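You operate a simulated robot arm through the tools that you are given. There is no shell and no other tool.

You are at the controls of a simulated robot arm. One attempt, no reset.

TASK
Put things in order on the top of the dining table. At the end: the orange block stands on top of the black-lidded jar; the white tub (marked "USE FIRST") from the top of the dining table stands where the clear bottle (marked "SOFT WATER") stood; the clear bottle is on the cream plate; the green ring stands where the white tub stood; whatever was shut is shut again. Leave all else as you found it, and nothing knocked over. Set down upright: clear bottle.

It is judged by the outcome, as a careful person would: the job done as asked, and still so three seconds after it is handed in. It fails if anything else is knocked over, pushed out of place, dropped, spilled or broken.

THE ROBOT
A 6-joint arm with a two-finger parallel gripper, fixed in place. Base frame: the origin is at the foot of the arm, x ahead of it, y to its left, z up; the work surface is at about z = 0. Readings come in m, rad, newtons and seconds.
With the tool pointing down near the work surface it reaches from about 0.12 to 0.5 m from the base axis. Its first joint turns from -1.257 to 1.257 rad. Payload 0.65 kg.
Tool frame: the origin (TCP) lies between the finger pads and is the grasp point; the fingertips stand 0.025 m ahead of it; z points along the fingers, y is the line along which they close. Largest opening 0.076 m; finger width 0.018, thickness 0.01; the body of the gripper, 0.036 by 0.078 m, starts 0.045 m behind the TCP.
Orientation is that of the tool frame in the base frame, as a unit quaternion [w, x, y, z]. With the fingers straight down and closing along the base's y, the tool's x points along the base's -x, its y along +y and its z along -z.

THE INTERFACE
- The arm moves only by the tool apply_moves. Its argument "plan" is one flat list of numbers, 6 for each row, row after row: the shift along the base's x, y, z in m, then the turn, a rotation vector about the base's x, y, z in degrees. In form: [x, y, z, wx, wy, wz, x, y, z, wx, wy, wz, ...]. A call has 1 to 20 rows; each row shifts and turns the commanded pose from where the row before left it. "jaw" is the finger opening in m, from 0 to 0.076, set as the call begins (left out, the last holds). Rows are played at 5 a second. More than 0.05 m and 0.15 rad between two rows, or a gripper value outside its range, and nothing of the call is played. A pose out of reach is approached as far as the arm can. The call stops where the force on the tool passes 40 N (or 10 N more than at its start, if that is more) or the arm is blocked; 0.2 s more then pass. The fingers move at their own pace (about 0.108 m/s each) and stop on an object; they squeeze with about 31 N. The grip force told is the motor's: it shows also when the fingers shut on nothing. Time passes only in rows, and 0.2 s behind the last, so rows that do not move let the fingers close. The reply holds the time, the measured pose of the TCP, the force on the tool along the base axes, the opening and the grip force, in the units named above and with some noise, with the torque about the TCP (base axes, N m) and any sound that the robot's microphone picked up, and new pictures: "show" is both (left out), scene, wrist or none.
- Cameras (640 x 400 px; columns grow to the right, rows downward): "scene" is fixed at [0.0861, 0.3102, 0.4261]; the picture's right is [-0.44, -0.90, 0.00], its down [-0.45, 0.22, -0.86] and it looks along [0.77, -0.38, -0.51] (base axes); focal length 214 px, centre (320, 200). "wrist" rides on the gripper at [0.058, 0.011, -0.081] in the tool frame; the picture's right is [-0.18, 0.98, 0.00], its down [-0.75, -0.14, -0.64] and it looks along [-0.63, -0.12, 0.77] (tool axes); focal length 243 px, centre (320, 200). There is no depth. A picture from a camera that has moved, and an enlarged one, comes with that camera's place and axes in the base frame and with its lens. The place of the scene camera against the robot may be out by one fixed shift of up to 0.025 m in any direction.
- enlarge(camera, box): a new picture of the part [left, top, right, bottom] of that camera's present view, enlarged. It takes no simulated time.
- job_done(): hands the job in; it is judged then, once.

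Places have to be worked out from the pictures, the camera data and where the tool is seen. Open the gripper and draw the arm clear of the work before you hand the job in, unless the task says otherwise.

The tools are called after "Emit:" as a command line: name --argument value ..., lists and objects as JSON in quotes. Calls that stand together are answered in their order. apply_moves: Moves the arm, as the interface text tells. Its arguments: {"type":"object","properties":{"plan":{"type":"array","items":{"type":"number"}},"jaw":{"type":"number"},"show":{"type":"string","enum":["both","scene","wrist","none"]}},"required":["plan"]} The other tools are called the same way: enlarge (camera, box) takes an enlarged picture of a part of a camera's view; job_done () hands the job in.

At the start:

```text
t: 0.0
tool_pos: [0.2447, 0.1099, 0.338]
orientation: [0.0, 0.0, 1.0, 0.001]
force: [-0.2, 0.2, -0.6]
torque: [-0.01, 0.02, -0.02]
gripper_width: 0.076
grip_force: 0.0
```

scene: 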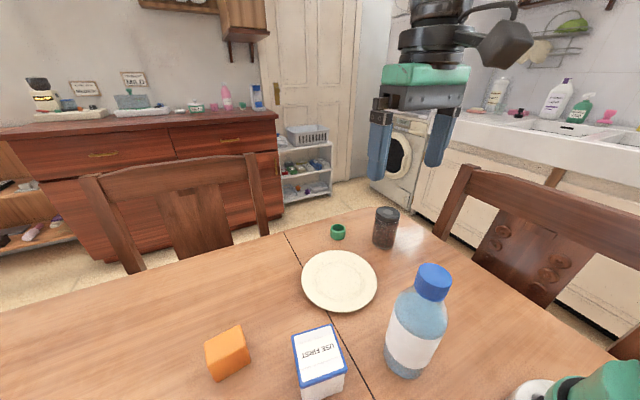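
wrist: 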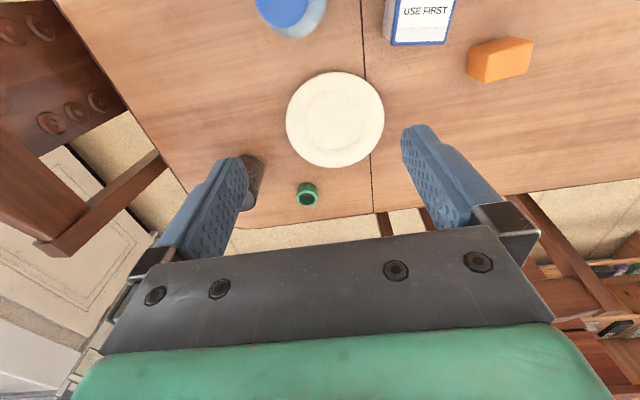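

I'll look at the objects more closely before moving anything: first the near objects and the far ones in the scene view, then the wrist view.

Emit:
enlarge --camera "scene" --box '[180, 240, 480, 400]'

Emit:
enlarge --camera "scene" --box '[290, 190, 430, 280]'

Emit:
enlarge --camera "wrist" --box '[220, 0, 560, 220]'

Emit:
enlarge --camera "scene" --box '[480, 320, 640, 400]'

```text
2.13 times, centred on (330, 320) of scene
camera zoom: at [0.0861, 0.3102, 0.4261], right [-0.44, -0.9, 0.0], down [-0.45, 0.22, -0.86], along [0.77, -0.38, -0.51], focal length 458 px, centre (299, -56)
```

zoom: 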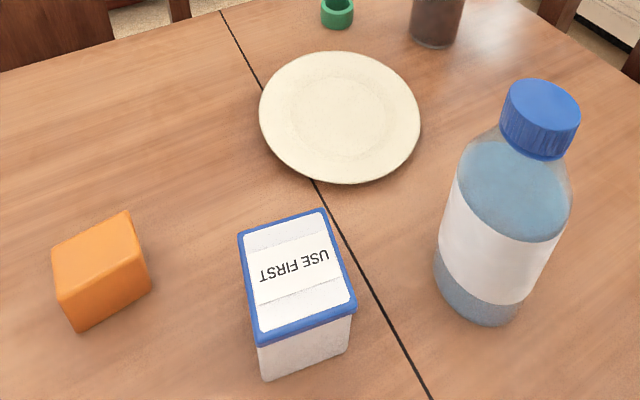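

```text
4.44 times, centred on (360, 235) of scene
camera zoom: at [0.0861, 0.3102, 0.4261], right [-0.44, -0.9, 0.0], down [-0.45, 0.22, -0.86], along [0.77, -0.38, -0.51], focal length 953 px, centre (142, 44)
```

zoom: 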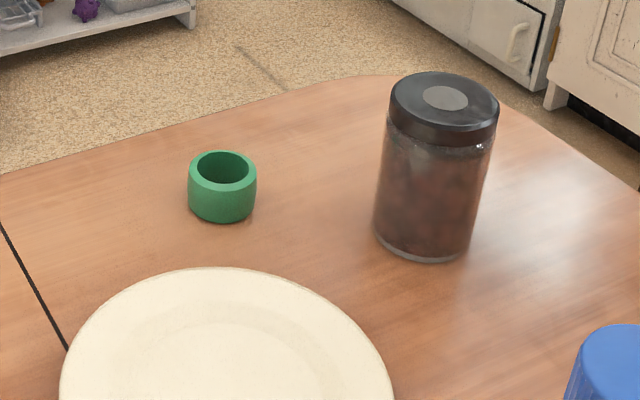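

```text
1.82 times, centred on (390, 110) of wrist
camera zoom: at [0.1845, 0.1209, 0.4191], right [0.18, 0.98, 0.0], down [0.75, -0.14, 0.64], along [0.63, -0.12, -0.77], focal length 441 px, centre (193, 364)
```

zoom: 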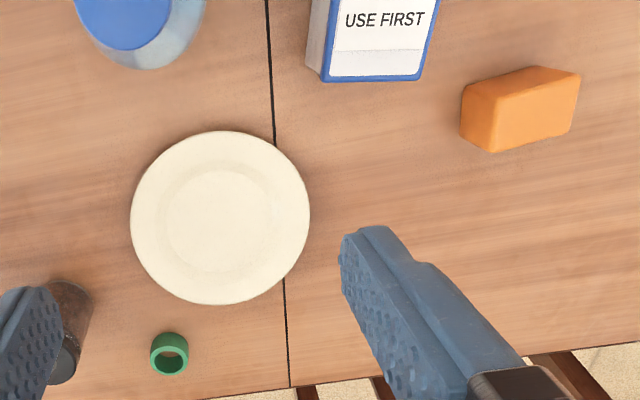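

```text
4.00 times, centred on (560, 360) of scene
camera zoom: at [0.0861, 0.3102, 0.4261], right [-0.44, -0.9, 0.0], down [-0.45, 0.22, -0.86], along [0.77, -0.38, -0.51], focal length 858 px, centre (-640, -440)
```

zoom: 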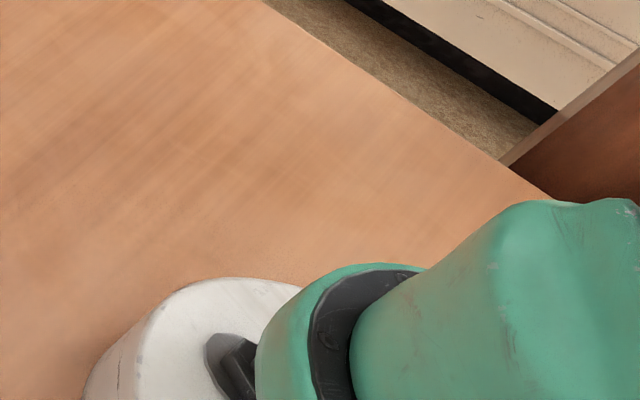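

The table holds the bottle (about x 0.185, y 0.097, and tall at about 0.2 m), the tub (0.23, 0.235), the orange block (0.30, 0.355), the plate (0.35, 0.116), the ring (0.50, 0.03) and the jar (0.43, -0.065). I'll pull the tool back toward the base so the wrist camera can see and measure the near objects.

Emit:
apply_moves --plan '[-0.035, 0, 0.01, 0, 0, 0, -0.035, 0, 0.01, 0, 0, 0, -0.035, 0, 0, 0, 0, 0, 0, 0, 0, 0, 0, 0]' --jaw 0.076 --show "both"

```text
t: 1.0
tool_pos: [0.1387, 0.1096, 0.3591]
orientation: [0.001, 0.0, 1.0, 0.001]
force: [0.6, -0.1, 0.0]
torque: [0.05, 0.0, 0.02]
gripper_width: 0.076
grip_force: 0.1
camera wrist: at [0.0789, 0.1197, 0.44], right [0.18, 0.98, 0.0], down [0.75, -0.14, 0.64], along [0.63, -0.12, -0.77], focal length 243 px, centre (320, 200)
```

scene: 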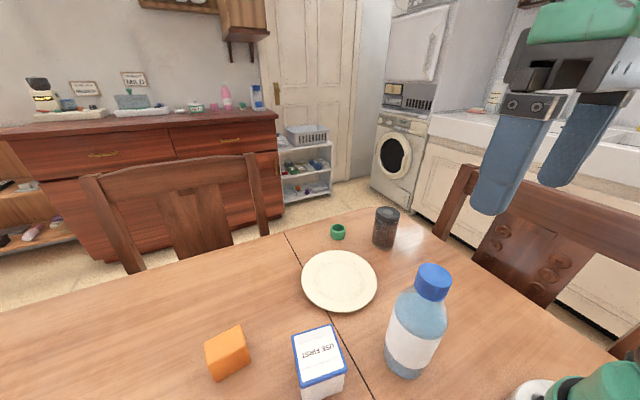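
wrist: 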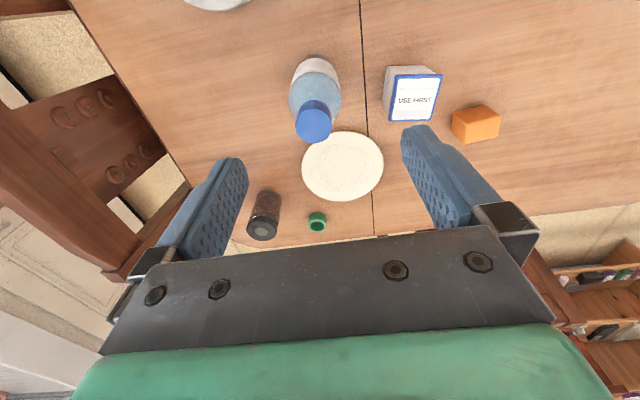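

From here the wrist camera sees every object. I'll enlarge parts of this view to measure them accurately.

Emit:
enlarge --camera "wrist" --box '[260, 40, 400, 160]'

Emit:
enlarge --camera "wrist" --box '[370, 50, 510, 150]'

Emit:
enlarge --camera "wrist" --box '[220, 120, 400, 250]'

```text
3.33 times, centred on (330, 100) of wrist
camera zoom: at [0.0789, 0.1197, 0.44], right [0.18, 0.98, 0.0], down [0.75, -0.14, 0.64], along [0.63, -0.12, -0.77], focal length 809 px, centre (287, 533)
```

zoom: 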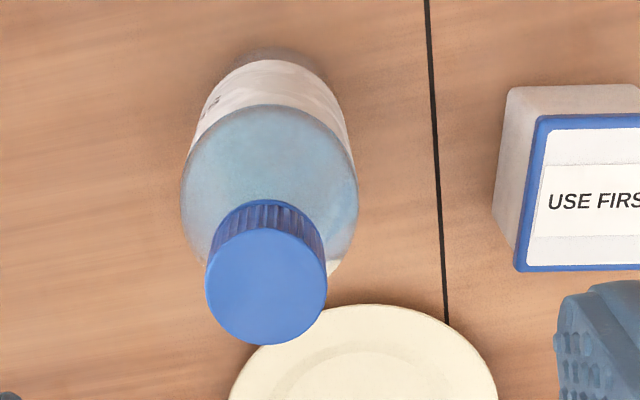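

```text
4.00 times, centred on (440, 100) of wrist
camera zoom: at [0.0789, 0.1197, 0.44], right [0.18, 0.98, 0.0], down [0.75, -0.14, 0.64], along [0.63, -0.12, -0.77], focal length 970 px, centre (-160, 600)
```

zoom: 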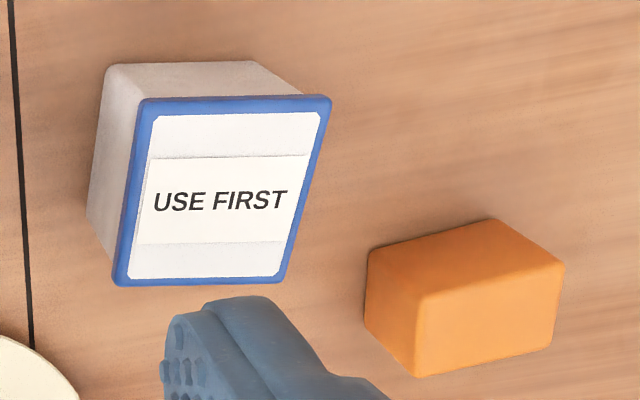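

```text
3.08 times, centred on (310, 185) of wrist
camera zoom: at [0.0789, 0.1197, 0.44], right [0.18, 0.98, 0.0], down [0.75, -0.14, 0.64], along [0.63, -0.12, -0.77], focal length 746 px, centre (351, 246)
```

zoom: 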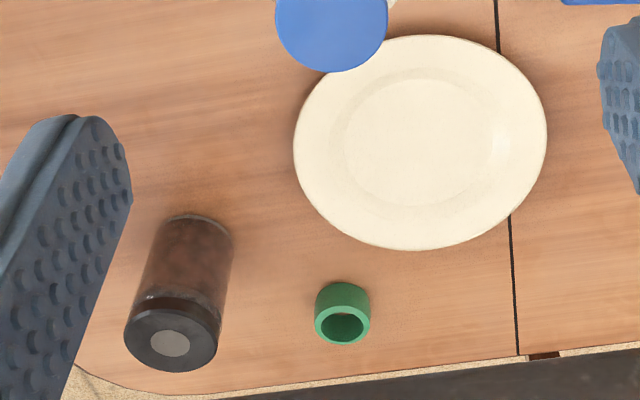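

Combining both wrist views, the measurements are:
- **Bottle:** axis at about (0.178, 0.094), top at z ≈ 0.199, cap about 0.038 m wide.
- **Plate:** centre at (0.349, 0.117).
- **Tub:** (0.216, 0.235), 0.072 m high, turned about -9°.
- **Block:** (0.294, 0.354).
- **Jar:** (0.4125, -0.067).
- **Ring:** (0.496, 0.035).

I'll move over the bottle first, stay above it, and check the alignment.

Emit:
apply_moves --plan '[0.0131, -0.0052, -0.026, 0, 0, 0, 0.0131, -0.0052, -0.026, 0, 0, 0, 0.0131, -0.0052, -0.027, 0, 0, 0, 0, 0, 0, 0, 0, 0]' --jaw 0.076 --show "both"

```text
t: 2.0
tool_pos: [0.1782, 0.0943, 0.2775]
orientation: [0.0, 0.001, 1.0, 0.001]
force: [0.7, 0.4, -0.4]
torque: [0.01, 0.02, 0.02]
gripper_width: 0.0761
grip_force: 0.1
camera wrist: at [0.1179, 0.1045, 0.3587], right [0.18, 0.98, 0.0], down [0.75, -0.14, 0.64], along [0.63, -0.12, -0.77], focal length 243 px, centre (320, 200)
```

scene: 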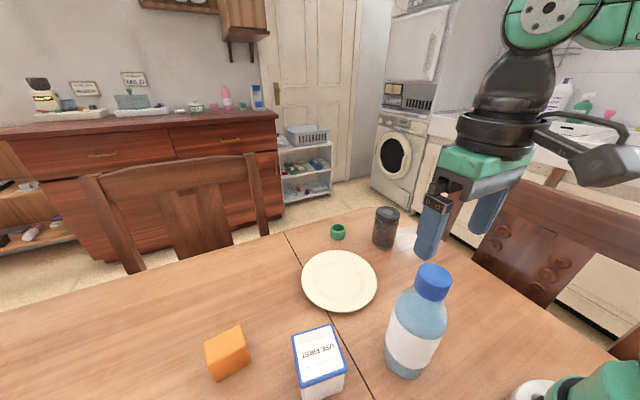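
wrist: 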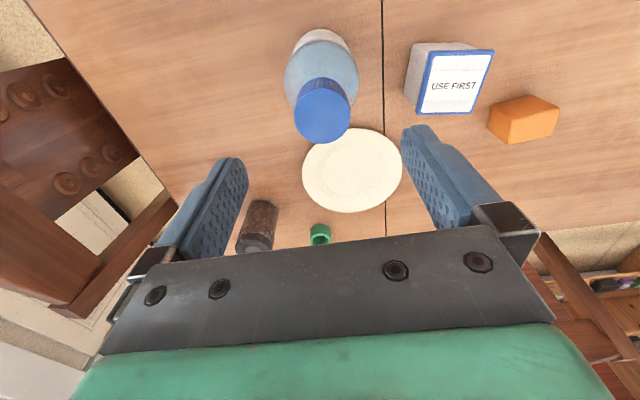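

The TCP axis at cap height should project to about (319, 114) in the wrist picture, and the cap top looks centred near there. I'll enlarge to confirm before going down.

Emit:
enlarge --camera "wrist" --box '[260, 20, 400, 150]'

Emit:
enlarge --camera "scene" --box '[370, 180, 530, 390]'

```text
3.08 times, centred on (330, 85) of wrist
camera zoom: at [0.1179, 0.1045, 0.3587], right [0.18, 0.98, 0.0], down [0.75, -0.14, 0.64], along [0.63, -0.12, -0.77], focal length 746 px, centre (289, 554)
```

zoom: 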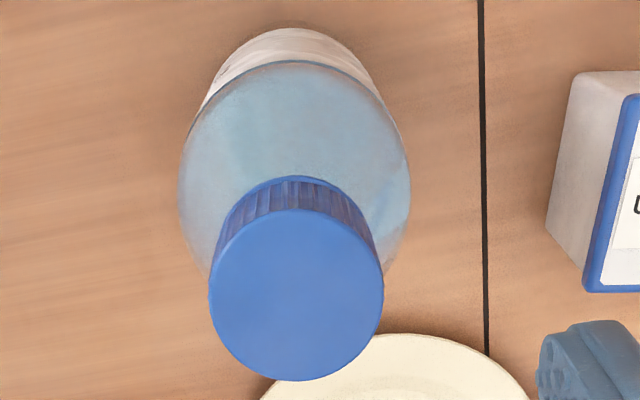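

```text
1.90 times, centred on (450, 285) of scene
camera zoom: at [0.0861, 0.3102, 0.4261], right [-0.44, -0.9, 0.0], down [-0.45, 0.22, -0.86], along [0.77, -0.38, -0.51], focal length 408 px, centre (72, 38)
```

zoom: 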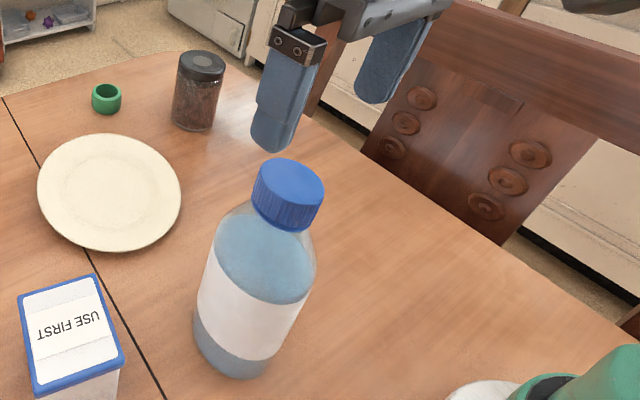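

The cap centre comes out at (0.1774, 0.0951), within 1 mm of the tool axis. I'll lower so the fingers straddle the cap, with the jaw still open.

Emit:
apply_moves --plan '[-0.0005, 0.0005, -0.025, 0, 0, 0, 0, 0, -0.025, 0, 0, 0, 0, 0, -0.018, 0, 0, 0, 0, 0, -0.011, 0, 0, 0, 0, 0, 0, 0, 0, 0]' --jaw 0.076 --show "both"

```text
t: 3.2
tool_pos: [0.1778, 0.0946, 0.1983]
orientation: [0.001, 0.0, 1.0, 0.001]
force: [-0.1, -0.7, -0.2]
torque: [0.02, 0.0, 0.01]
gripper_width: 0.0759
grip_force: 0.1
camera wrist: at [0.1185, 0.1056, 0.2797], right [0.18, 0.98, 0.0], down [0.75, -0.14, 0.64], along [0.63, -0.12, -0.77], focal length 243 px, centre (320, 200)
```

scene: 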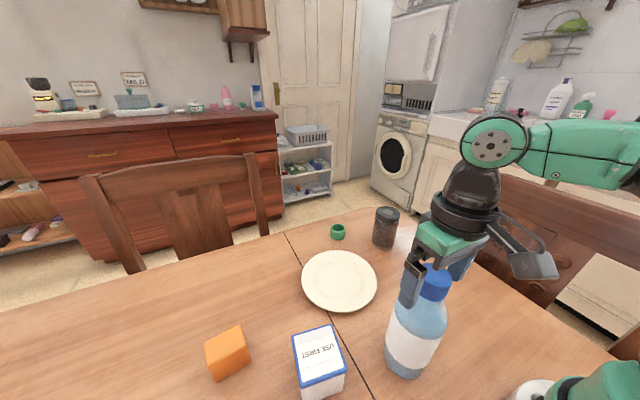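
wrist: 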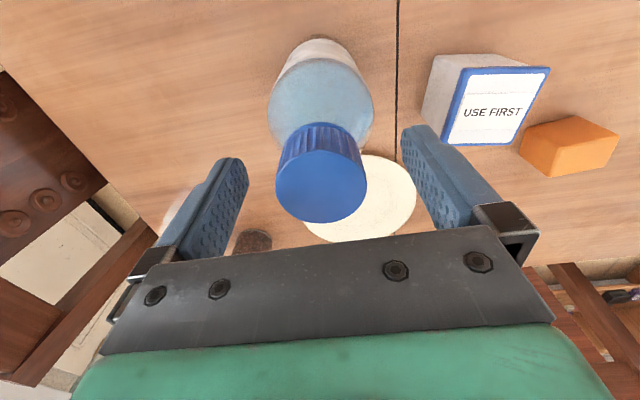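

The cap sits centred between the pads at TCP height. I'll close the jaw and let the grip settle.

Emit:
apply_moves --plan '[0, 0, 0, 0, 0, 0, 0, 0, 0, 0, 0, 0, 0, 0, 0, 0, 0, 0, 0, 0, 0, 0, 0, 0]' --jaw 0.02 --show "both"

```text
t: 4.2
tool_pos: [0.1781, 0.094, 0.1984]
orientation: [0.001, 0.0, 1.0, 0.001]
force: [0.6, 0.3, -0.5]
torque: [-0.07, -0.02, -0.02]
gripper_width: 0.0357
grip_force: 31.2
camera wrist: at [0.1185, 0.1056, 0.2799], right [0.18, 0.98, 0.0], down [0.75, -0.14, 0.64], along [0.63, -0.12, -0.77], focal length 243 px, centre (320, 200)
```

scene: 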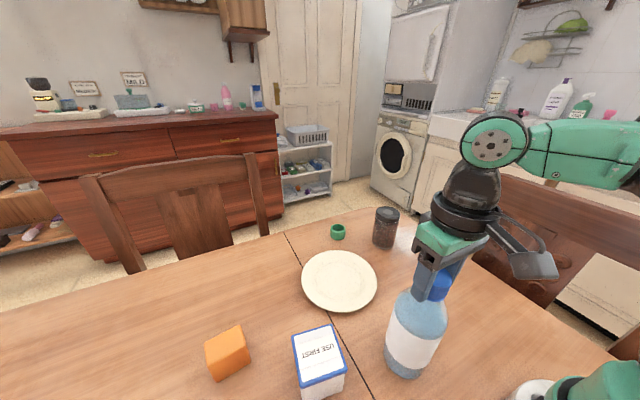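
wrist: 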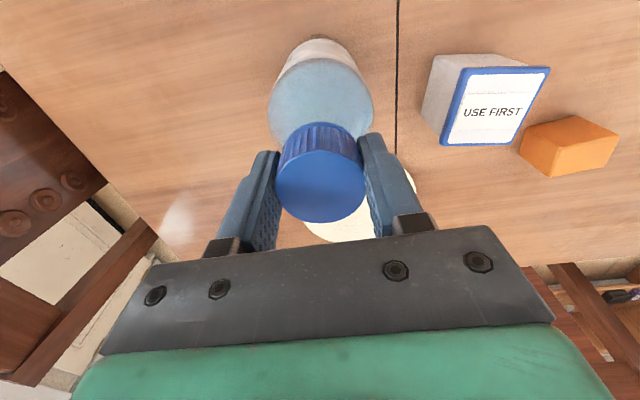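

It's gripped at 0.0357 m with 31 N. I'll lift slowly and straight up, and watch the load.

Emit:
apply_moves --plan '[0, 0, 0.01, 0, 0, 0, 0, 0, 0.015, 0, 0, 0, 0, 0, 0.02, 0, 0, 0, 0, 0, 0, 0, 0, 0]' --show "both"

```text
t: 5.2
tool_pos: [0.1781, 0.0948, 0.2439]
orientation: [0.001, 0.0, 1.0, 0.0]
force: [0.5, 0.3, 0.6]
torque: [0.0, 0.01, 0.0]
gripper_width: 0.02
grip_force: 0.0
camera wrist: at [0.118, 0.1056, 0.3261], right [0.18, 0.98, 0.0], down [0.75, -0.14, 0.64], along [0.63, -0.12, -0.77], focal length 243 px, centre (320, 200)
```

scene: 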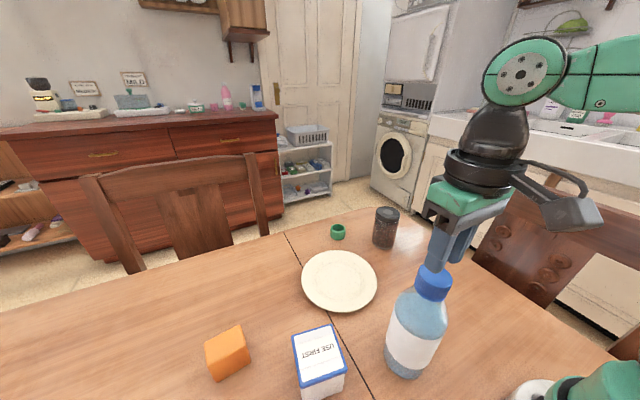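
wrist: 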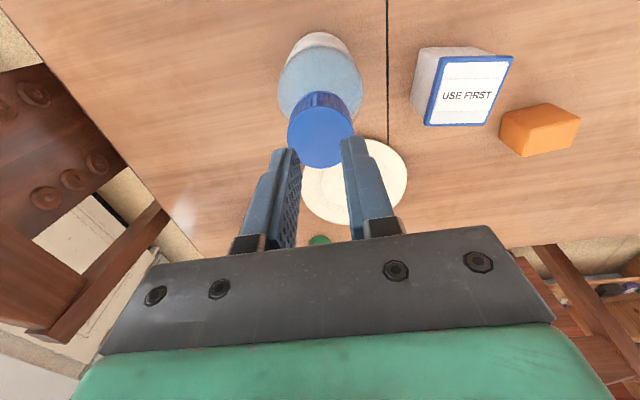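

The jaw slid off the cap during the lift and has closed to 0.02 on nothing. The bottle still looks upright in place, so I'll check it closely before another try.

Emit:
enlarge --camera "wrist" --box '[240, 20, 420, 180]'

Emit:
enlarge --camera "scene" --box '[370, 240, 490, 390]'

```text
2.50 times, centred on (330, 100) of wrist
camera zoom: at [0.118, 0.1056, 0.3261], right [0.18, 0.98, 0.0], down [0.75, -0.14, 0.64], along [0.63, -0.12, -0.77], focal length 606 px, centre (295, 450)
```

zoom: 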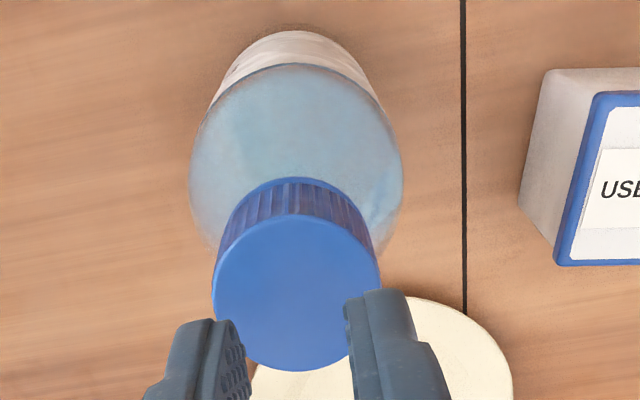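

```text
2.67 times, centred on (430, 315) of scene
camera zoom: at [0.0861, 0.3102, 0.4261], right [-0.44, -0.9, 0.0], down [-0.45, 0.22, -0.86], along [0.77, -0.38, -0.51], focal length 572 px, centre (27, -107)
```

zoom: 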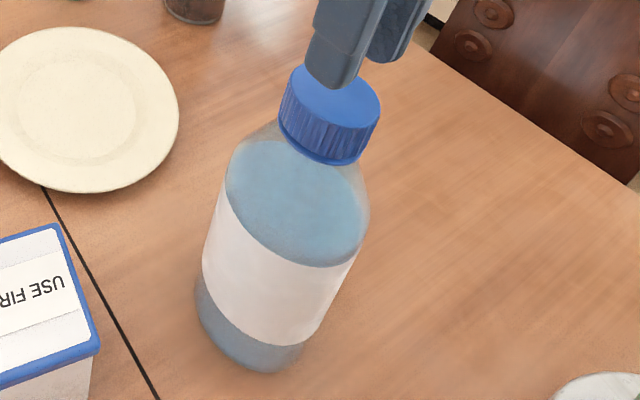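

The bottle hasn't moved; its cap centre is still at (0.177, 0.095). I'll open, go down 6 mm deeper than before and close again, using the measured width to feel the shape under the cap.

Emit:
apply_moves --plan '[0, 0, 0, 0, 0, 0, 0, 0, 0, 0, 0, 0, -0.001, 0, -0.02, 0, 0, 0, 0, 0, -0.02, 0, 0, 0, 0, 0, -0.012, 0, 0, 0, 0, 0, 0, 0, 0, 0]' --jaw 0.076 --show "wrist"

Emit:
apply_moves --plan '[0, 0, 0, 0, 0, 0, 0, 0, 0, 0, 0, 0, 0, 0, 0, 0, 0, 0, 0, 0, 0, 0, 0, 0]' --jaw 0.0 --show "both"

```text
t: 6.6
tool_pos: [0.1761, 0.0963, 0.1928]
orientation: [0.001, 0.0, 1.0, 0.001]
force: [0.7, -0.6, 0.1]
torque: [-0.02, 0.02, 0.03]
gripper_width: 0.0762
grip_force: 0.0
camera wrist: at [0.1172, 0.1068, 0.2732], right [0.18, 0.98, 0.0], down [0.75, -0.14, 0.64], along [0.63, -0.12, -0.77], focal length 243 px, centre (320, 200)
```

wrist: 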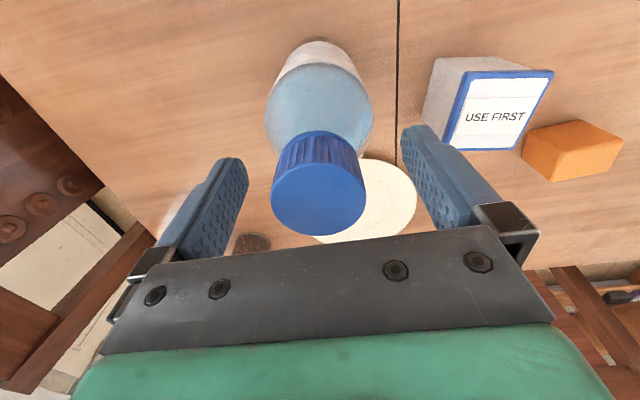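

```text
t: 7.6
tool_pos: [0.1764, 0.0959, 0.1914]
orientation: [0.002, -0.001, 1.0, 0.001]
force: [-1.3, -1.8, 4.8]
torque: [-0.12, 0.02, 0.0]
gripper_width: 0.0376
grip_force: 30.8
camera wrist: at [0.1172, 0.1068, 0.2733], right [0.18, 0.98, 0.0], down [0.75, -0.14, 0.64], along [0.63, -0.12, -0.77], focal length 243 px, centre (320, 200)
```

scene: 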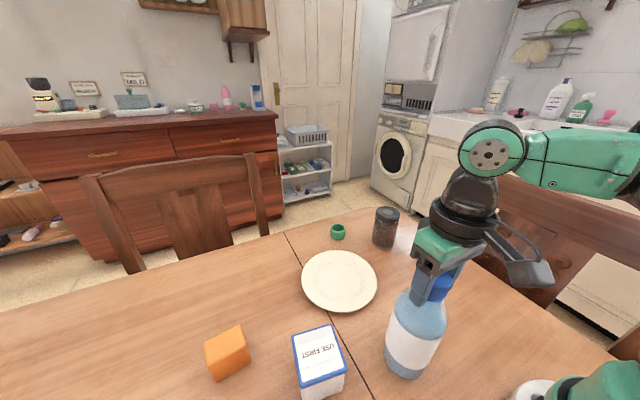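
wrist: 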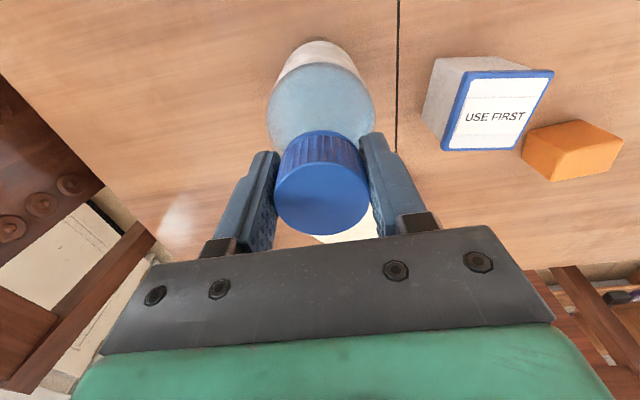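

The width is now 0.0376 and the tool is pushed up about 5 N, so the tips are touching the bottle's shoulder. I'll raise a few millimetres in small steps to see how much load the grip carries.

Emit:
apply_moves --plan '[0, 0, 0.002, 0, 0, 0, 0, 0, 0.002, 0, 0, 0, 0, 0, 0.0, 0, 0, 0]' --show "none"

Emit:
apply_moves --plan '[0, 0, 0.002, 0, 0, 0, 0, 0, 0.002, 0, 0, 0, 0, 0, 0.0, 0, 0, 0]' --show "wrist"

```text
t: 8.4
tool_pos: [0.1768, 0.0947, 0.195]
orientation: [0.001, -0.001, 1.0, 0.001]
force: [-0.2, -0.1, -4.1]
torque: [0.01, -0.04, 0.0]
gripper_width: 0.0367
grip_force: 31.0
```

```text
t: 9.2
tool_pos: [0.1773, 0.0963, 0.2014]
orientation: [0.001, 0.0, 1.0, 0.001]
force: [0.7, -0.3, -4.9]
torque: [0.0, 0.01, 0.01]
gripper_width: 0.0363
grip_force: 31.3
camera wrist: at [0.1173, 0.1062, 0.282], right [0.18, 0.98, 0.0], down [0.75, -0.14, 0.64], along [0.63, -0.12, -0.77], focal length 243 px, centre (320, 200)
```

wrist: 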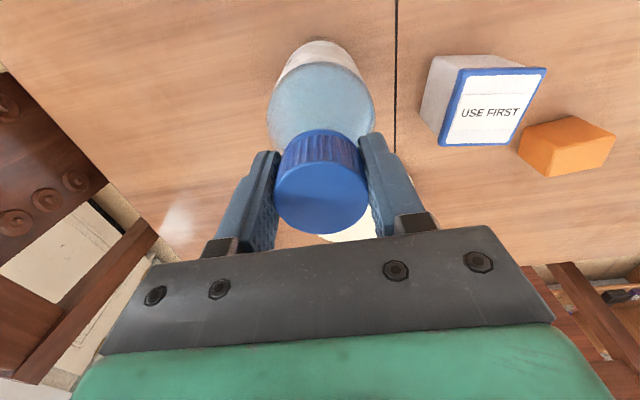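

The tool now carries -4.9 N, about a 0.5 kg bottle, and the cap hasn't shifted between the pads, so the bottle is coming up. I'll keep lifting gently and watch for creep.

Emit:
apply_moves --plan '[0, 0, 0.002, 0, 0, 0, 0, 0, 0.002, 0, 0, 0, 0, 0, 0.002, 0, 0, 0, 0, 0, 0.002, 0, 0, 0, 0, 0, 0.002, 0, 0, 0, 0, 0, 0, 0, 0, 0, 0, 0, 0, 0, 0, 0]' --show "both"

```text
t: 10.8
tool_pos: [0.1764, 0.0953, 0.2103]
orientation: [0.001, 0.0, 1.0, 0.001]
force: [-0.3, 0.3, -4.4]
torque: [0.0, 0.02, 0.05]
gripper_width: 0.0364
grip_force: 30.9
camera wrist: at [0.1174, 0.1062, 0.292], right [0.18, 0.98, 0.0], down [0.75, -0.14, 0.64], along [0.63, -0.12, -0.77], focal length 243 px, centre (320, 200)
```

scene: 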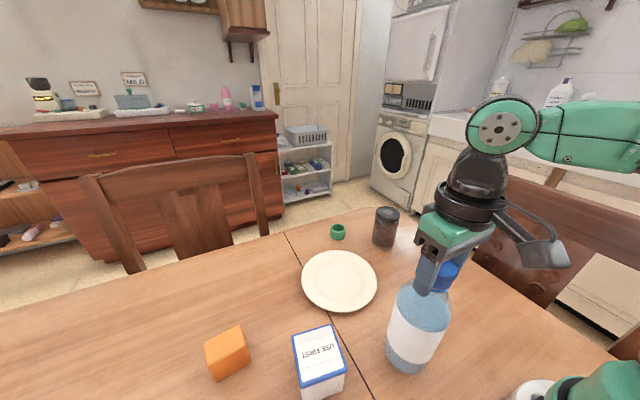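
wrist: 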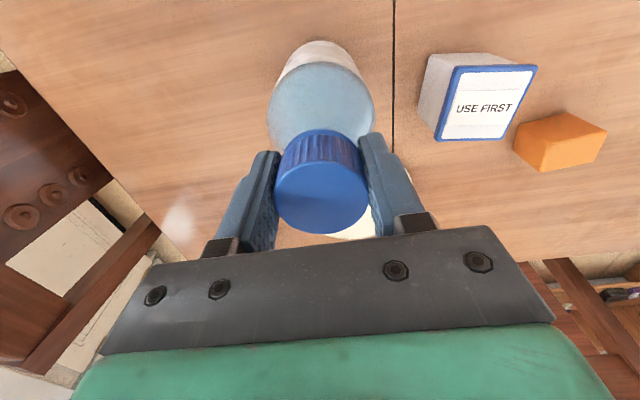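

The bottle is hanging steadily from the grip, about 17 mm up. I'll raise it another 30 mm gently so it clears the plate rim.

Emit:
apply_moves --plan '[0, 0, 0.002, 0, 0, 0, 0, 0, 0.003, 0, 0, 0, 0, 0, 0.004, 0, 0, 0, 0, 0, 0.004, 0, 0, 0, 0, 0, 0.004, 0, 0, 0, 0, 0, 0.004, 0, 0, 0, 0, 0, 0.004, 0, 0, 0, 0, 0, 0.003, 0, 0, 0, 0, 0, 0.002, 0, 0, 0, 0, 0, 0, 0, 0, 0]' --show "wrist"

```text
t: 13.0
tool_pos: [0.177, 0.0964, 0.2411]
orientation: [0.001, 0.0, 1.0, 0.001]
force: [-0.1, -0.1, -4.8]
torque: [-0.05, 0.01, 0.0]
gripper_width: 0.0362
grip_force: 30.9
camera wrist: at [0.1171, 0.1063, 0.3223], right [0.18, 0.98, 0.0], down [0.75, -0.14, 0.64], along [0.63, -0.12, -0.77], focal length 243 px, centre (320, 200)
```

wrist: 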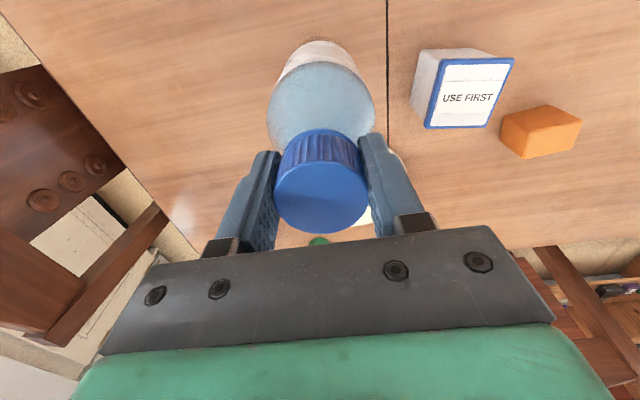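

It's steady at -4.8 N. Now I'll carry the bottle slowly over the plate, with gentle starts and stops so it doesn't swing.

Emit:
apply_moves --plan '[0.003, 0.00036, 0, 0, 0, 0, 0.005, 0.0006, 0, 0, 0, 0, 0.007, 0.00084, 0, 0, 0, 0, 0.009, 0.00108, 0, 0, 0, 0, 0.011, 0.00132, 0, 0, 0, 0, 0.011, 0.00132, 0, 0, 0, 0, 0.011, 0.00132, 0, 0, 0, 0, 0.011, 0.00132, 0, 0, 0, 0, 0.011, 0.00132, 0, 0, 0, 0, 0.011, 0.00132, 0, 0, 0, 0, 0.011, 0.00132, 0, 0, 0, 0, 0.011, 0.00132, 0, 0, 0, 0, 0.011, 0.00132, 0, 0, 0, 0, 0.011, 0.00132, 0, 0, 0, 0, 0.011, 0.00132, 0, 0, 0, 0, 0.009, 0.00108, 0, 0, 0, 0, 0.007, 0.00084, 0, 0, 0, 0, 0.005, 0.0006, 0, 0, 0, 0, 0.004, 0.00048, 0, 0, 0, 0, 0.002, 0.00024, 0, 0, 0, 0]' --show "both"

```text
t: 17.2
tool_pos: [0.3489, 0.1159, 0.2403]
orientation: [0.0, 0.0, 1.0, 0.001]
force: [0.1, -0.5, -3.9]
torque: [0.0, 0.04, -0.01]
gripper_width: 0.0361
grip_force: 31.1
camera wrist: at [0.2896, 0.1265, 0.3216], right [0.18, 0.98, 0.0], down [0.75, -0.14, 0.64], along [0.63, -0.12, -0.77], focal length 243 px, centre (320, 200)
```

scene: 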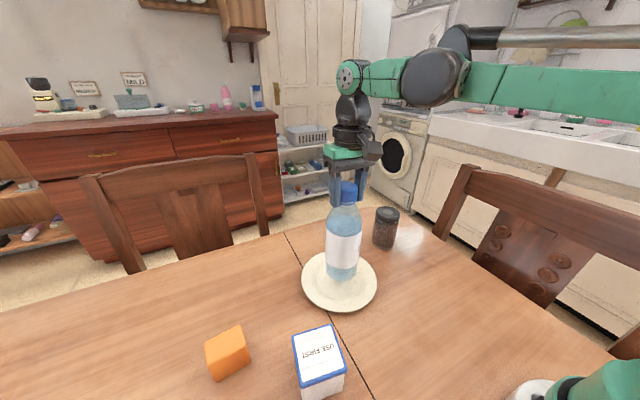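
wrist: 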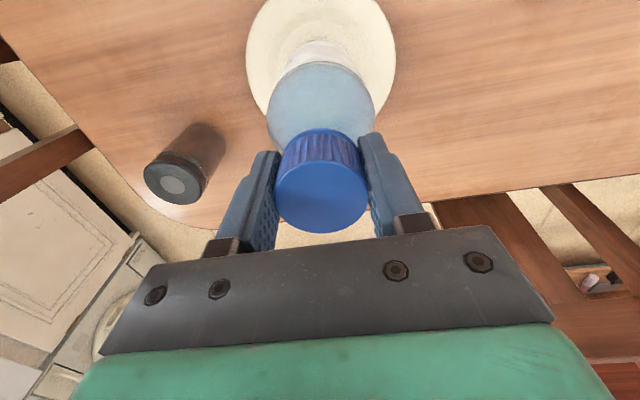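

The bottle hangs over the plate centre: the plate's edges sit symmetrically about it at columns 246 and 396. I'll lower most of the way, then creep until the load transfers.

Emit:
apply_moves --plan '[0, 0.0008, -0.002, 0, 0, 0, 0, 0, -0.003, 0, 0, 0, 0, 0, -0.004, 0, 0, 0, 0, 0, -0.004, 0, 0, 0, 0, 0, -0.004, 0, 0, 0, 0, 0, -0.004, 0, 0, 0, 0, 0, -0.004, 0, 0, 0, 0, 0, -0.003, 0, 0, 0, 0, 0, -0.002, 0, 0, 0, 0, 0, 0, 0, 0, 0]' --show "both"

Emit:
enlarge --camera "scene" --box '[280, 130, 420, 330]'

```text
t: 19.4
tool_pos: [0.3488, 0.116, 0.2099]
orientation: [0.001, 0.0, 1.0, 0.001]
force: [0.4, 0.5, -3.5]
torque: [-0.02, 0.01, 0.01]
gripper_width: 0.0359
grip_force: 30.3
camera wrist: at [0.2894, 0.1272, 0.2918], right [0.18, 0.98, 0.0], down [0.75, -0.14, 0.64], along [0.63, -0.12, -0.77], focal length 243 px, centre (320, 200)
```

scene: 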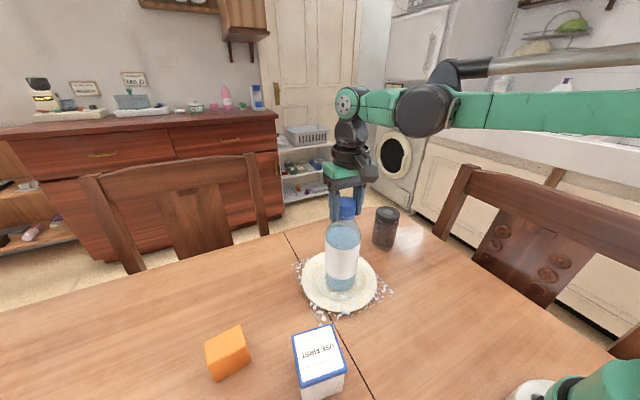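
wrist: 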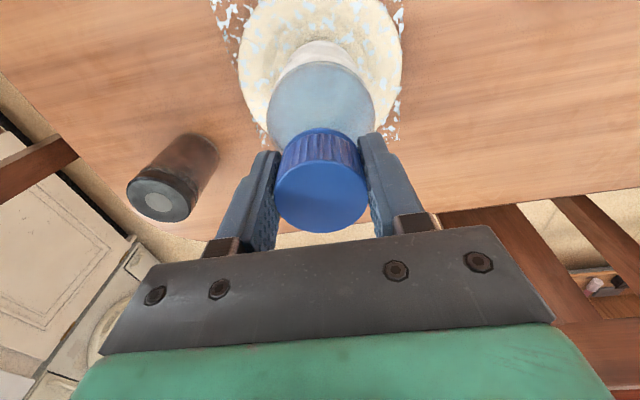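

```text
2.00 times, centred on (350, 230) of scene
camera zoom: at [0.0861, 0.3102, 0.4261], right [-0.44, -0.9, 0.0], down [-0.45, 0.22, -0.86], along [0.77, -0.38, -0.51], focal length 429 px, centre (260, 140)
```

zoom: 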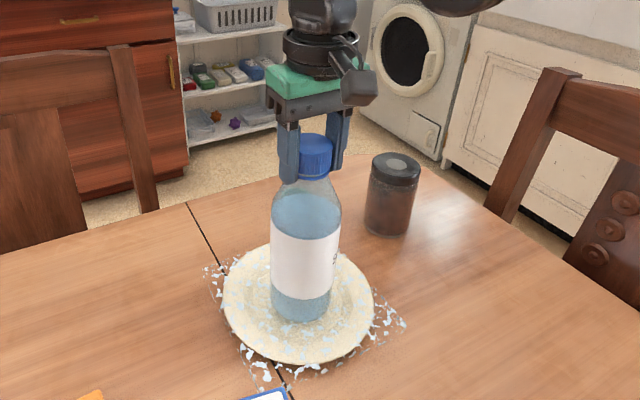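

There are pale specks on and around the plate that weren't in the previous picture. Before doing anything else, I'll look at them closely to see whether they're real.

Emit:
enlarge --camera "scene" --box '[285, 240, 405, 325]'

Emit:
enlarge --camera "wrist" --box '[200, 0, 420, 150]'

```text
4.71 times, centred on (345, 282) of scene
camera zoom: at [0.0861, 0.3102, 0.4261], right [-0.44, -0.9, 0.0], down [-0.45, 0.22, -0.86], along [0.77, -0.38, -0.51], focal length 1009 px, centre (202, -188)
```

zoom: 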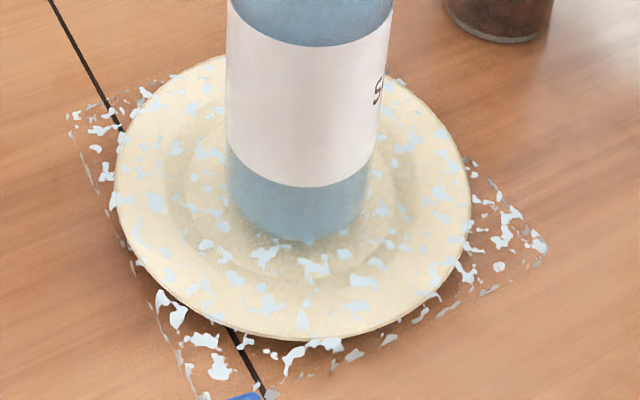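

```text
2.67 times, centred on (310, 75) of wrist
camera zoom: at [0.2894, 0.1272, 0.2918], right [0.18, 0.98, 0.0], down [0.75, -0.14, 0.64], along [0.63, -0.12, -0.77], focal length 647 px, centre (347, 533)
```

zoom: 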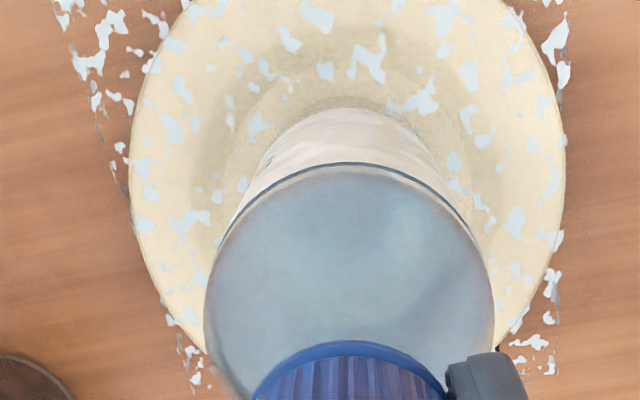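

The specks fill a square, base-aligned patch of about 0.175 m, the plate's own bounding size, and they hug the surface. That could be a wet patch or a rendering fault, so I'll hold still for a second and compare the load and pictures.

Emit:
apply_moves --plan '[0, 0, 0, 0, 0, 0, 0, 0, 0, 0, 0, 0, 0, 0, 0, 0, 0, 0, 0, 0, 0, 0, 0, 0, 0, 0, 0, 0, 0, 0]' --show "both"

Emit:
enlarge --camera "scene" --box '[285, 180, 405, 325]'

```text
t: 20.6
tool_pos: [0.3481, 0.1161, 0.211]
orientation: [0.002, 0.0, 1.0, 0.0]
force: [-0.2, -0.3, -4.8]
torque: [0.0, 0.05, -0.01]
gripper_width: 0.0359
grip_force: 31.0
camera wrist: at [0.2894, 0.1272, 0.2919], right [0.18, 0.98, 0.0], down [0.75, -0.14, 0.64], along [0.63, -0.12, -0.77], focal length 243 px, centre (320, 200)
```

scene: 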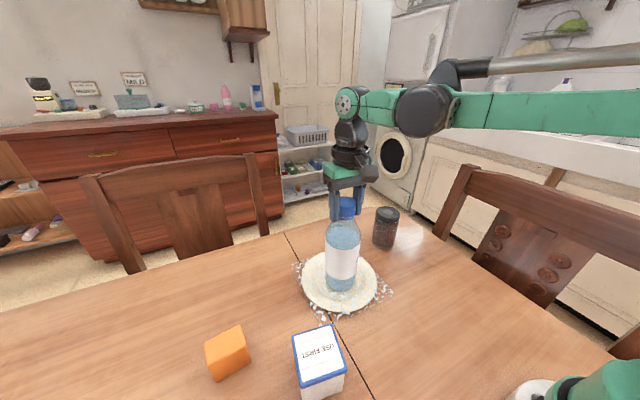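
wrist: 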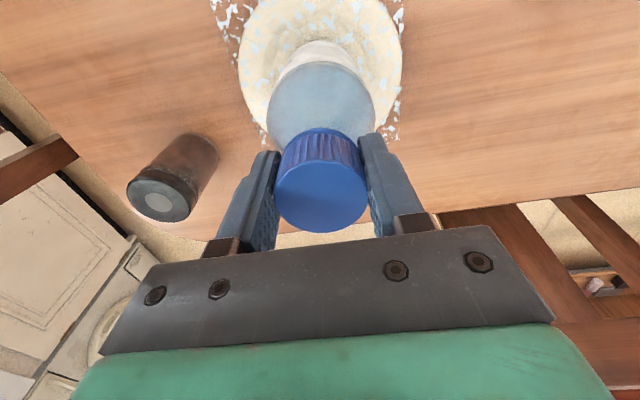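

```text
2.76 times, centred on (345, 252) of scene
camera zoom: at [0.0861, 0.3102, 0.4261], right [-0.44, -0.9, 0.0], down [-0.45, 0.22, -0.86], along [0.77, -0.38, -0.51], focal length 592 px, centre (251, 55)
```

zoom: 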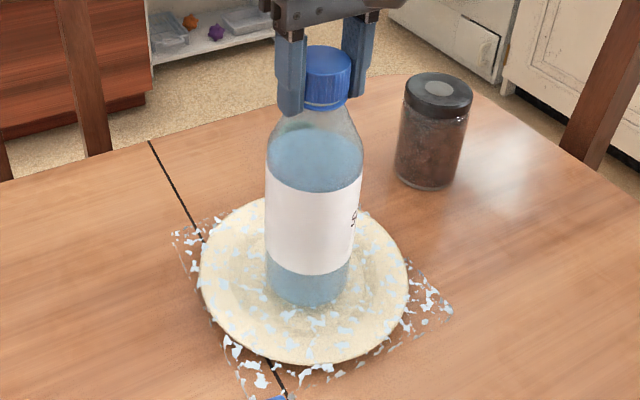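

The load reads -4.8 N again and the water level looks unchanged, so the bottle hasn't lost water. The jaw width is creeping down, though (0.0376 to 0.0359), so it's slipping slowly and I shouldn't dwell. I'll lower in 2 mm steps, watching the load.

Emit:
apply_moves --plan '[0, 0, -0.002, 0, 0, 0, 0, 0, -0.002, 0, 0, 0, 0, 0, 0, 0, 0, 0]' --show "scene"

```text
t: 21.2
tool_pos: [0.3492, 0.1162, 0.2093]
orientation: [0.001, 0.0, 1.0, 0.001]
force: [0.3, 0.4, 15.5]
torque: [-0.08, 0.11, 0.03]
gripper_width: 0.0359
grip_force: 30.8
stopped in row 2: the force on the tool passed its limit at 51 N (the readings are from after the stop); the commanded pose is now the measured one
```

scene: 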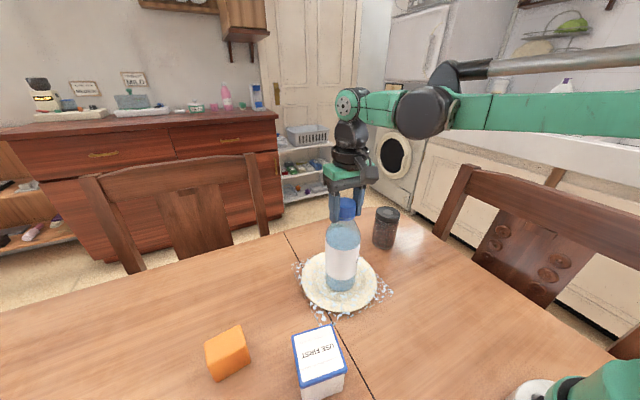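

The bottle is down: contact came suddenly at TCP z ≈ 0.209, which puts the plate's well at about 0.01 m. I'll ease off 1 mm to relieve the press before opening.

Emit:
apply_moves --plan '[0, 0, 0.0006, 0, 0, 0, 0, 0, 0, 0, 0, 0]' --show "wrist"

```text
t: 21.8
tool_pos: [0.3486, 0.1161, 0.2093]
orientation: [0.0, 0.0, 1.0, 0.002]
force: [-1.5, -0.3, -0.8]
torque: [-0.13, 0.2, 0.0]
gripper_width: 0.0356
grip_force: 31.9
camera wrist: at [0.2895, 0.1274, 0.2903], right [0.18, 0.98, 0.0], down [0.75, -0.14, 0.64], along [0.63, -0.12, -0.77], focal length 243 px, centre (320, 200)
```

wrist: 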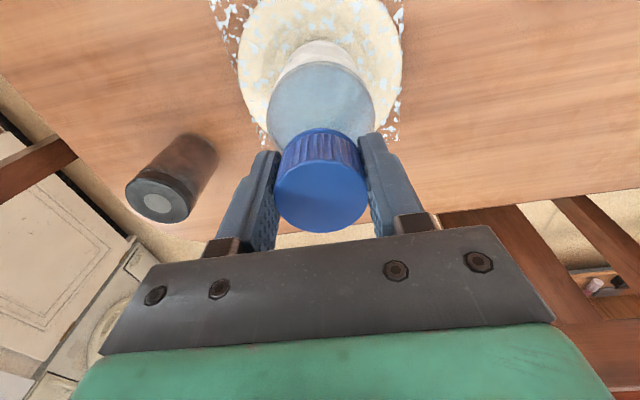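

The tool is almost unloaded at -0.8 N, so the bottle rests on the plate. I'll open the jaw and check that it stands steady.

Emit:
apply_moves --plan '[0, 0, 0, 0, 0, 0, 0, 0, 0, 0, 0, 0, 0, 0, 0, 0, 0, 0]' --jaw 0.076 --show "both"

```text
t: 22.6
tool_pos: [0.3493, 0.117, 0.2094]
orientation: [0.001, 0.0, 1.0, 0.0]
force: [-0.3, 0.1, -0.6]
torque: [-0.01, 0.01, 0.01]
gripper_width: 0.0759
grip_force: 0.1
camera wrist: at [0.2895, 0.1274, 0.2904], right [0.18, 0.98, 0.0], down [0.75, -0.14, 0.64], along [0.63, -0.12, -0.76], focal length 243 px, centre (320, 200)
```

scene: 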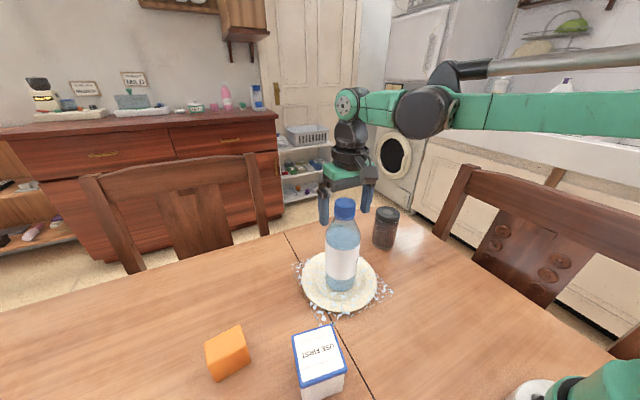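
wrist: 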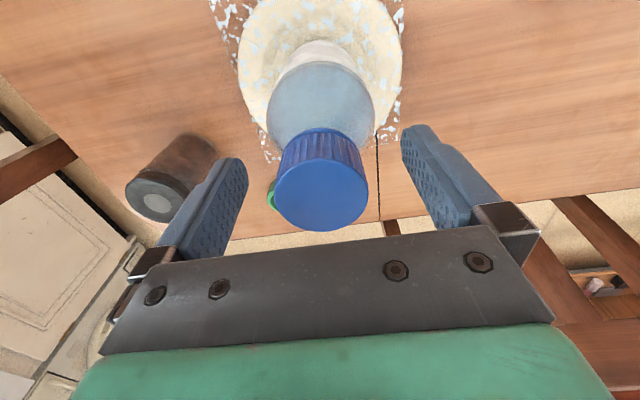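

The bottle stands free and upright on the plate. I'll raise straight up, well clear of the cap, and look again.

Emit:
apply_moves --plan '[0, 0, 0.015, 0, 0, 0, 0, 0, 0.025, 0, 0, 0, 0, 0, 0.03, 0, 0, 0, -0.02, 0, 0.03, 0, 0, 0, -0.03, 0, 0.02, 0, 0, 0, -0.03, 0, 0, 0, 0, 0]' --jaw 0.076 --show "both"

Emit:
enlarge --camera "scene" --box '[280, 180, 420, 330]'

Emit:
enlarge --camera "wrist" --box '[230, 20, 430, 160]'

```text
t: 24.0
tool_pos: [0.2676, 0.1167, 0.3287]
orientation: [0.001, 0.0, 1.0, 0.001]
force: [0.2, 0.4, -0.2]
torque: [0.02, -0.01, 0.03]
gripper_width: 0.0761
grip_force: 0.0
camera wrist: at [0.2077, 0.1273, 0.4094], right [0.18, 0.98, 0.0], down [0.75, -0.14, 0.64], along [0.63, -0.12, -0.76], focal length 243 px, centre (320, 200)
```

scene: 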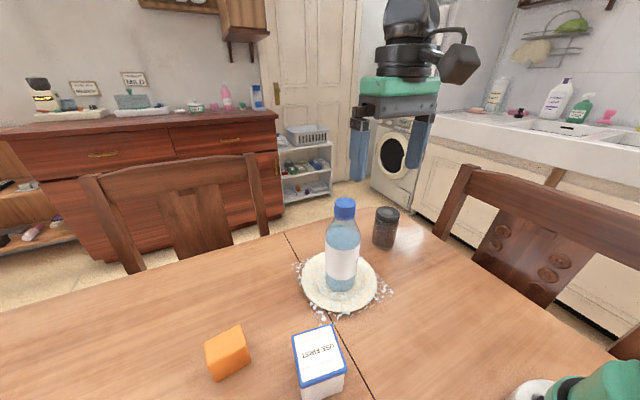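
wrist: 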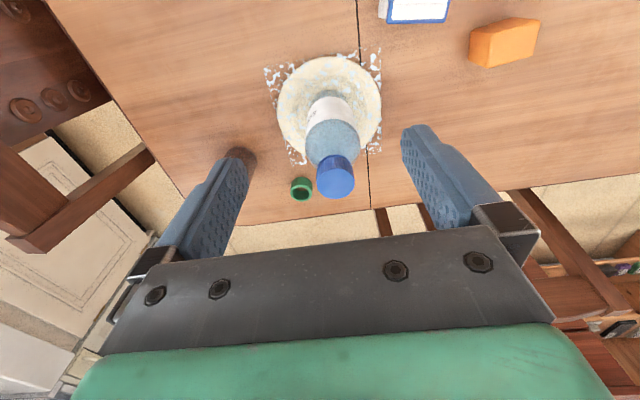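

```text
2.67 times, centred on (350, 255) of scene
camera zoom: at [0.0861, 0.3102, 0.4261], right [-0.44, -0.9, 0.0], down [-0.45, 0.22, -0.86], along [0.77, -0.38, -0.51], focal length 572 px, centre (240, 53)
```

zoom: 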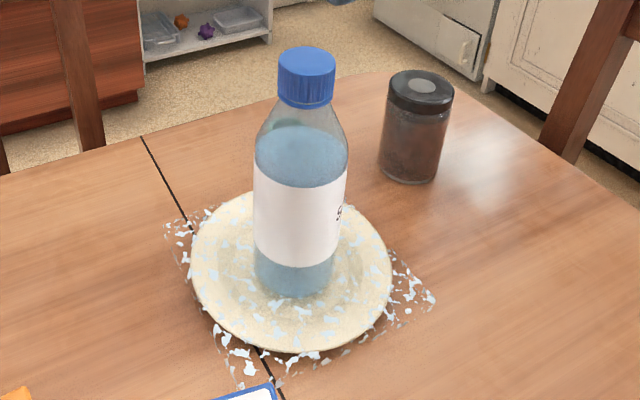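

```text
2.86 times, centred on (330, 90) of wrist
camera zoom: at [0.2077, 0.1273, 0.4094], right [0.18, 0.98, 0.0], down [0.75, -0.14, 0.64], along [0.63, -0.12, -0.76], focal length 693 px, centre (291, 514)
```

zoom: 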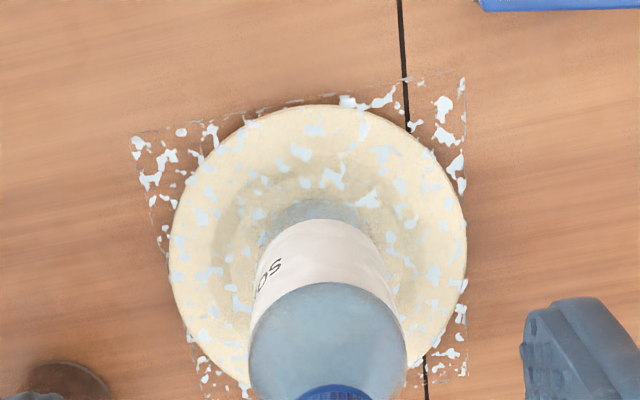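

The bottle is upright on the plate. The specks stay a thin, unchanging square around the plate, and I can't do anything about them with this gripper. Next is the tub at about (0.216, 0.235), turned -9°; I'll hover above it with the jaw turned to match and check the alignment.

Emit:
apply_moves --plan '[-0.0103, 0.0237, -0.0257, 0, 0, -3, -0.0103, 0.0237, -0.0257, 0, 0, -3, -0.0103, 0.0237, -0.0257, 0, 0, -3, -0.0103, 0.0236, -0.0257, 0, 0, 0, -0.0104, 0.0236, -0.0259, 0, 0, 0, 0, 0, 0, 0, 0, 0]' --jaw 0.076 --show "both"

Emit:
enlarge --camera "wrist" --box '[220, 30, 420, 170]'

```text
t: 25.4
tool_pos: [0.2169, 0.2367, 0.199]
orientation: [0.002, 0.079, 0.997, 0.0]
force: [0.0, 0.4, -0.5]
torque: [-0.02, 0.0, -0.01]
gripper_width: 0.0761
grip_force: 0.2
camera wrist: at [0.1594, 0.2564, 0.281], right [0.34, 0.94, 0.0], down [0.72, -0.26, 0.64], along [0.61, -0.21, -0.76], focal length 243 px, centre (320, 200)
```

scene: 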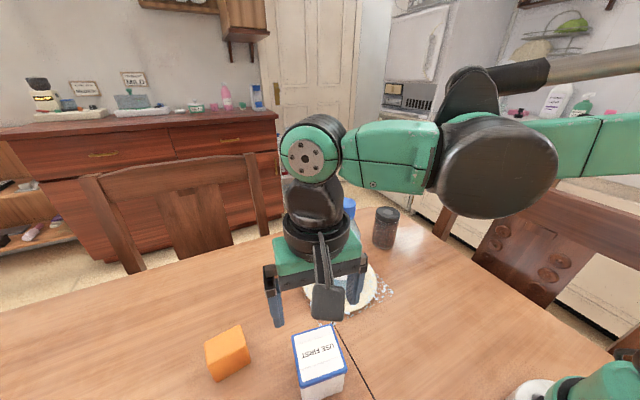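
wrist: 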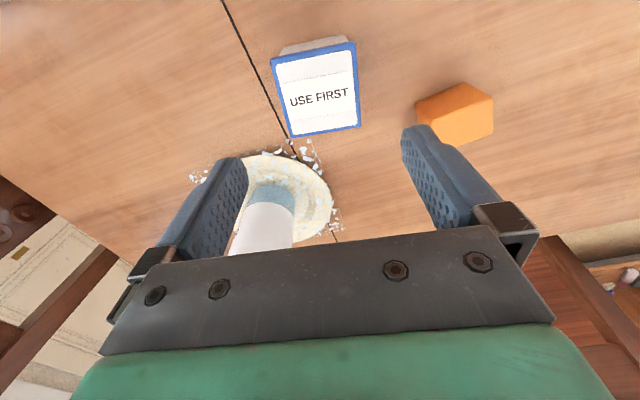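

```text
2.86 times, centred on (320, 100) of wrist
camera zoom: at [0.1594, 0.2564, 0.281], right [0.34, 0.94, 0.0], down [0.72, -0.26, 0.64], along [0.61, -0.21, -0.76], focal length 693 px, centre (320, 486)
```

zoom: 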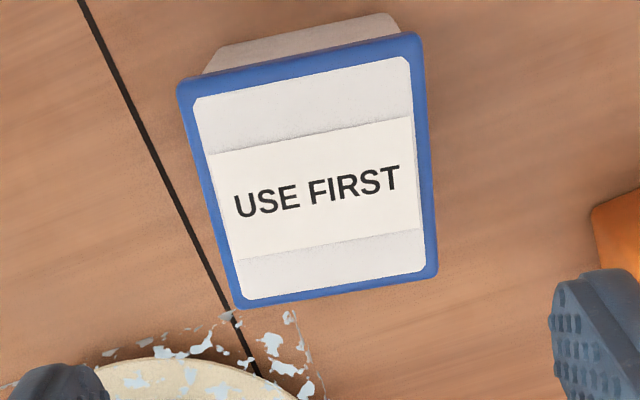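

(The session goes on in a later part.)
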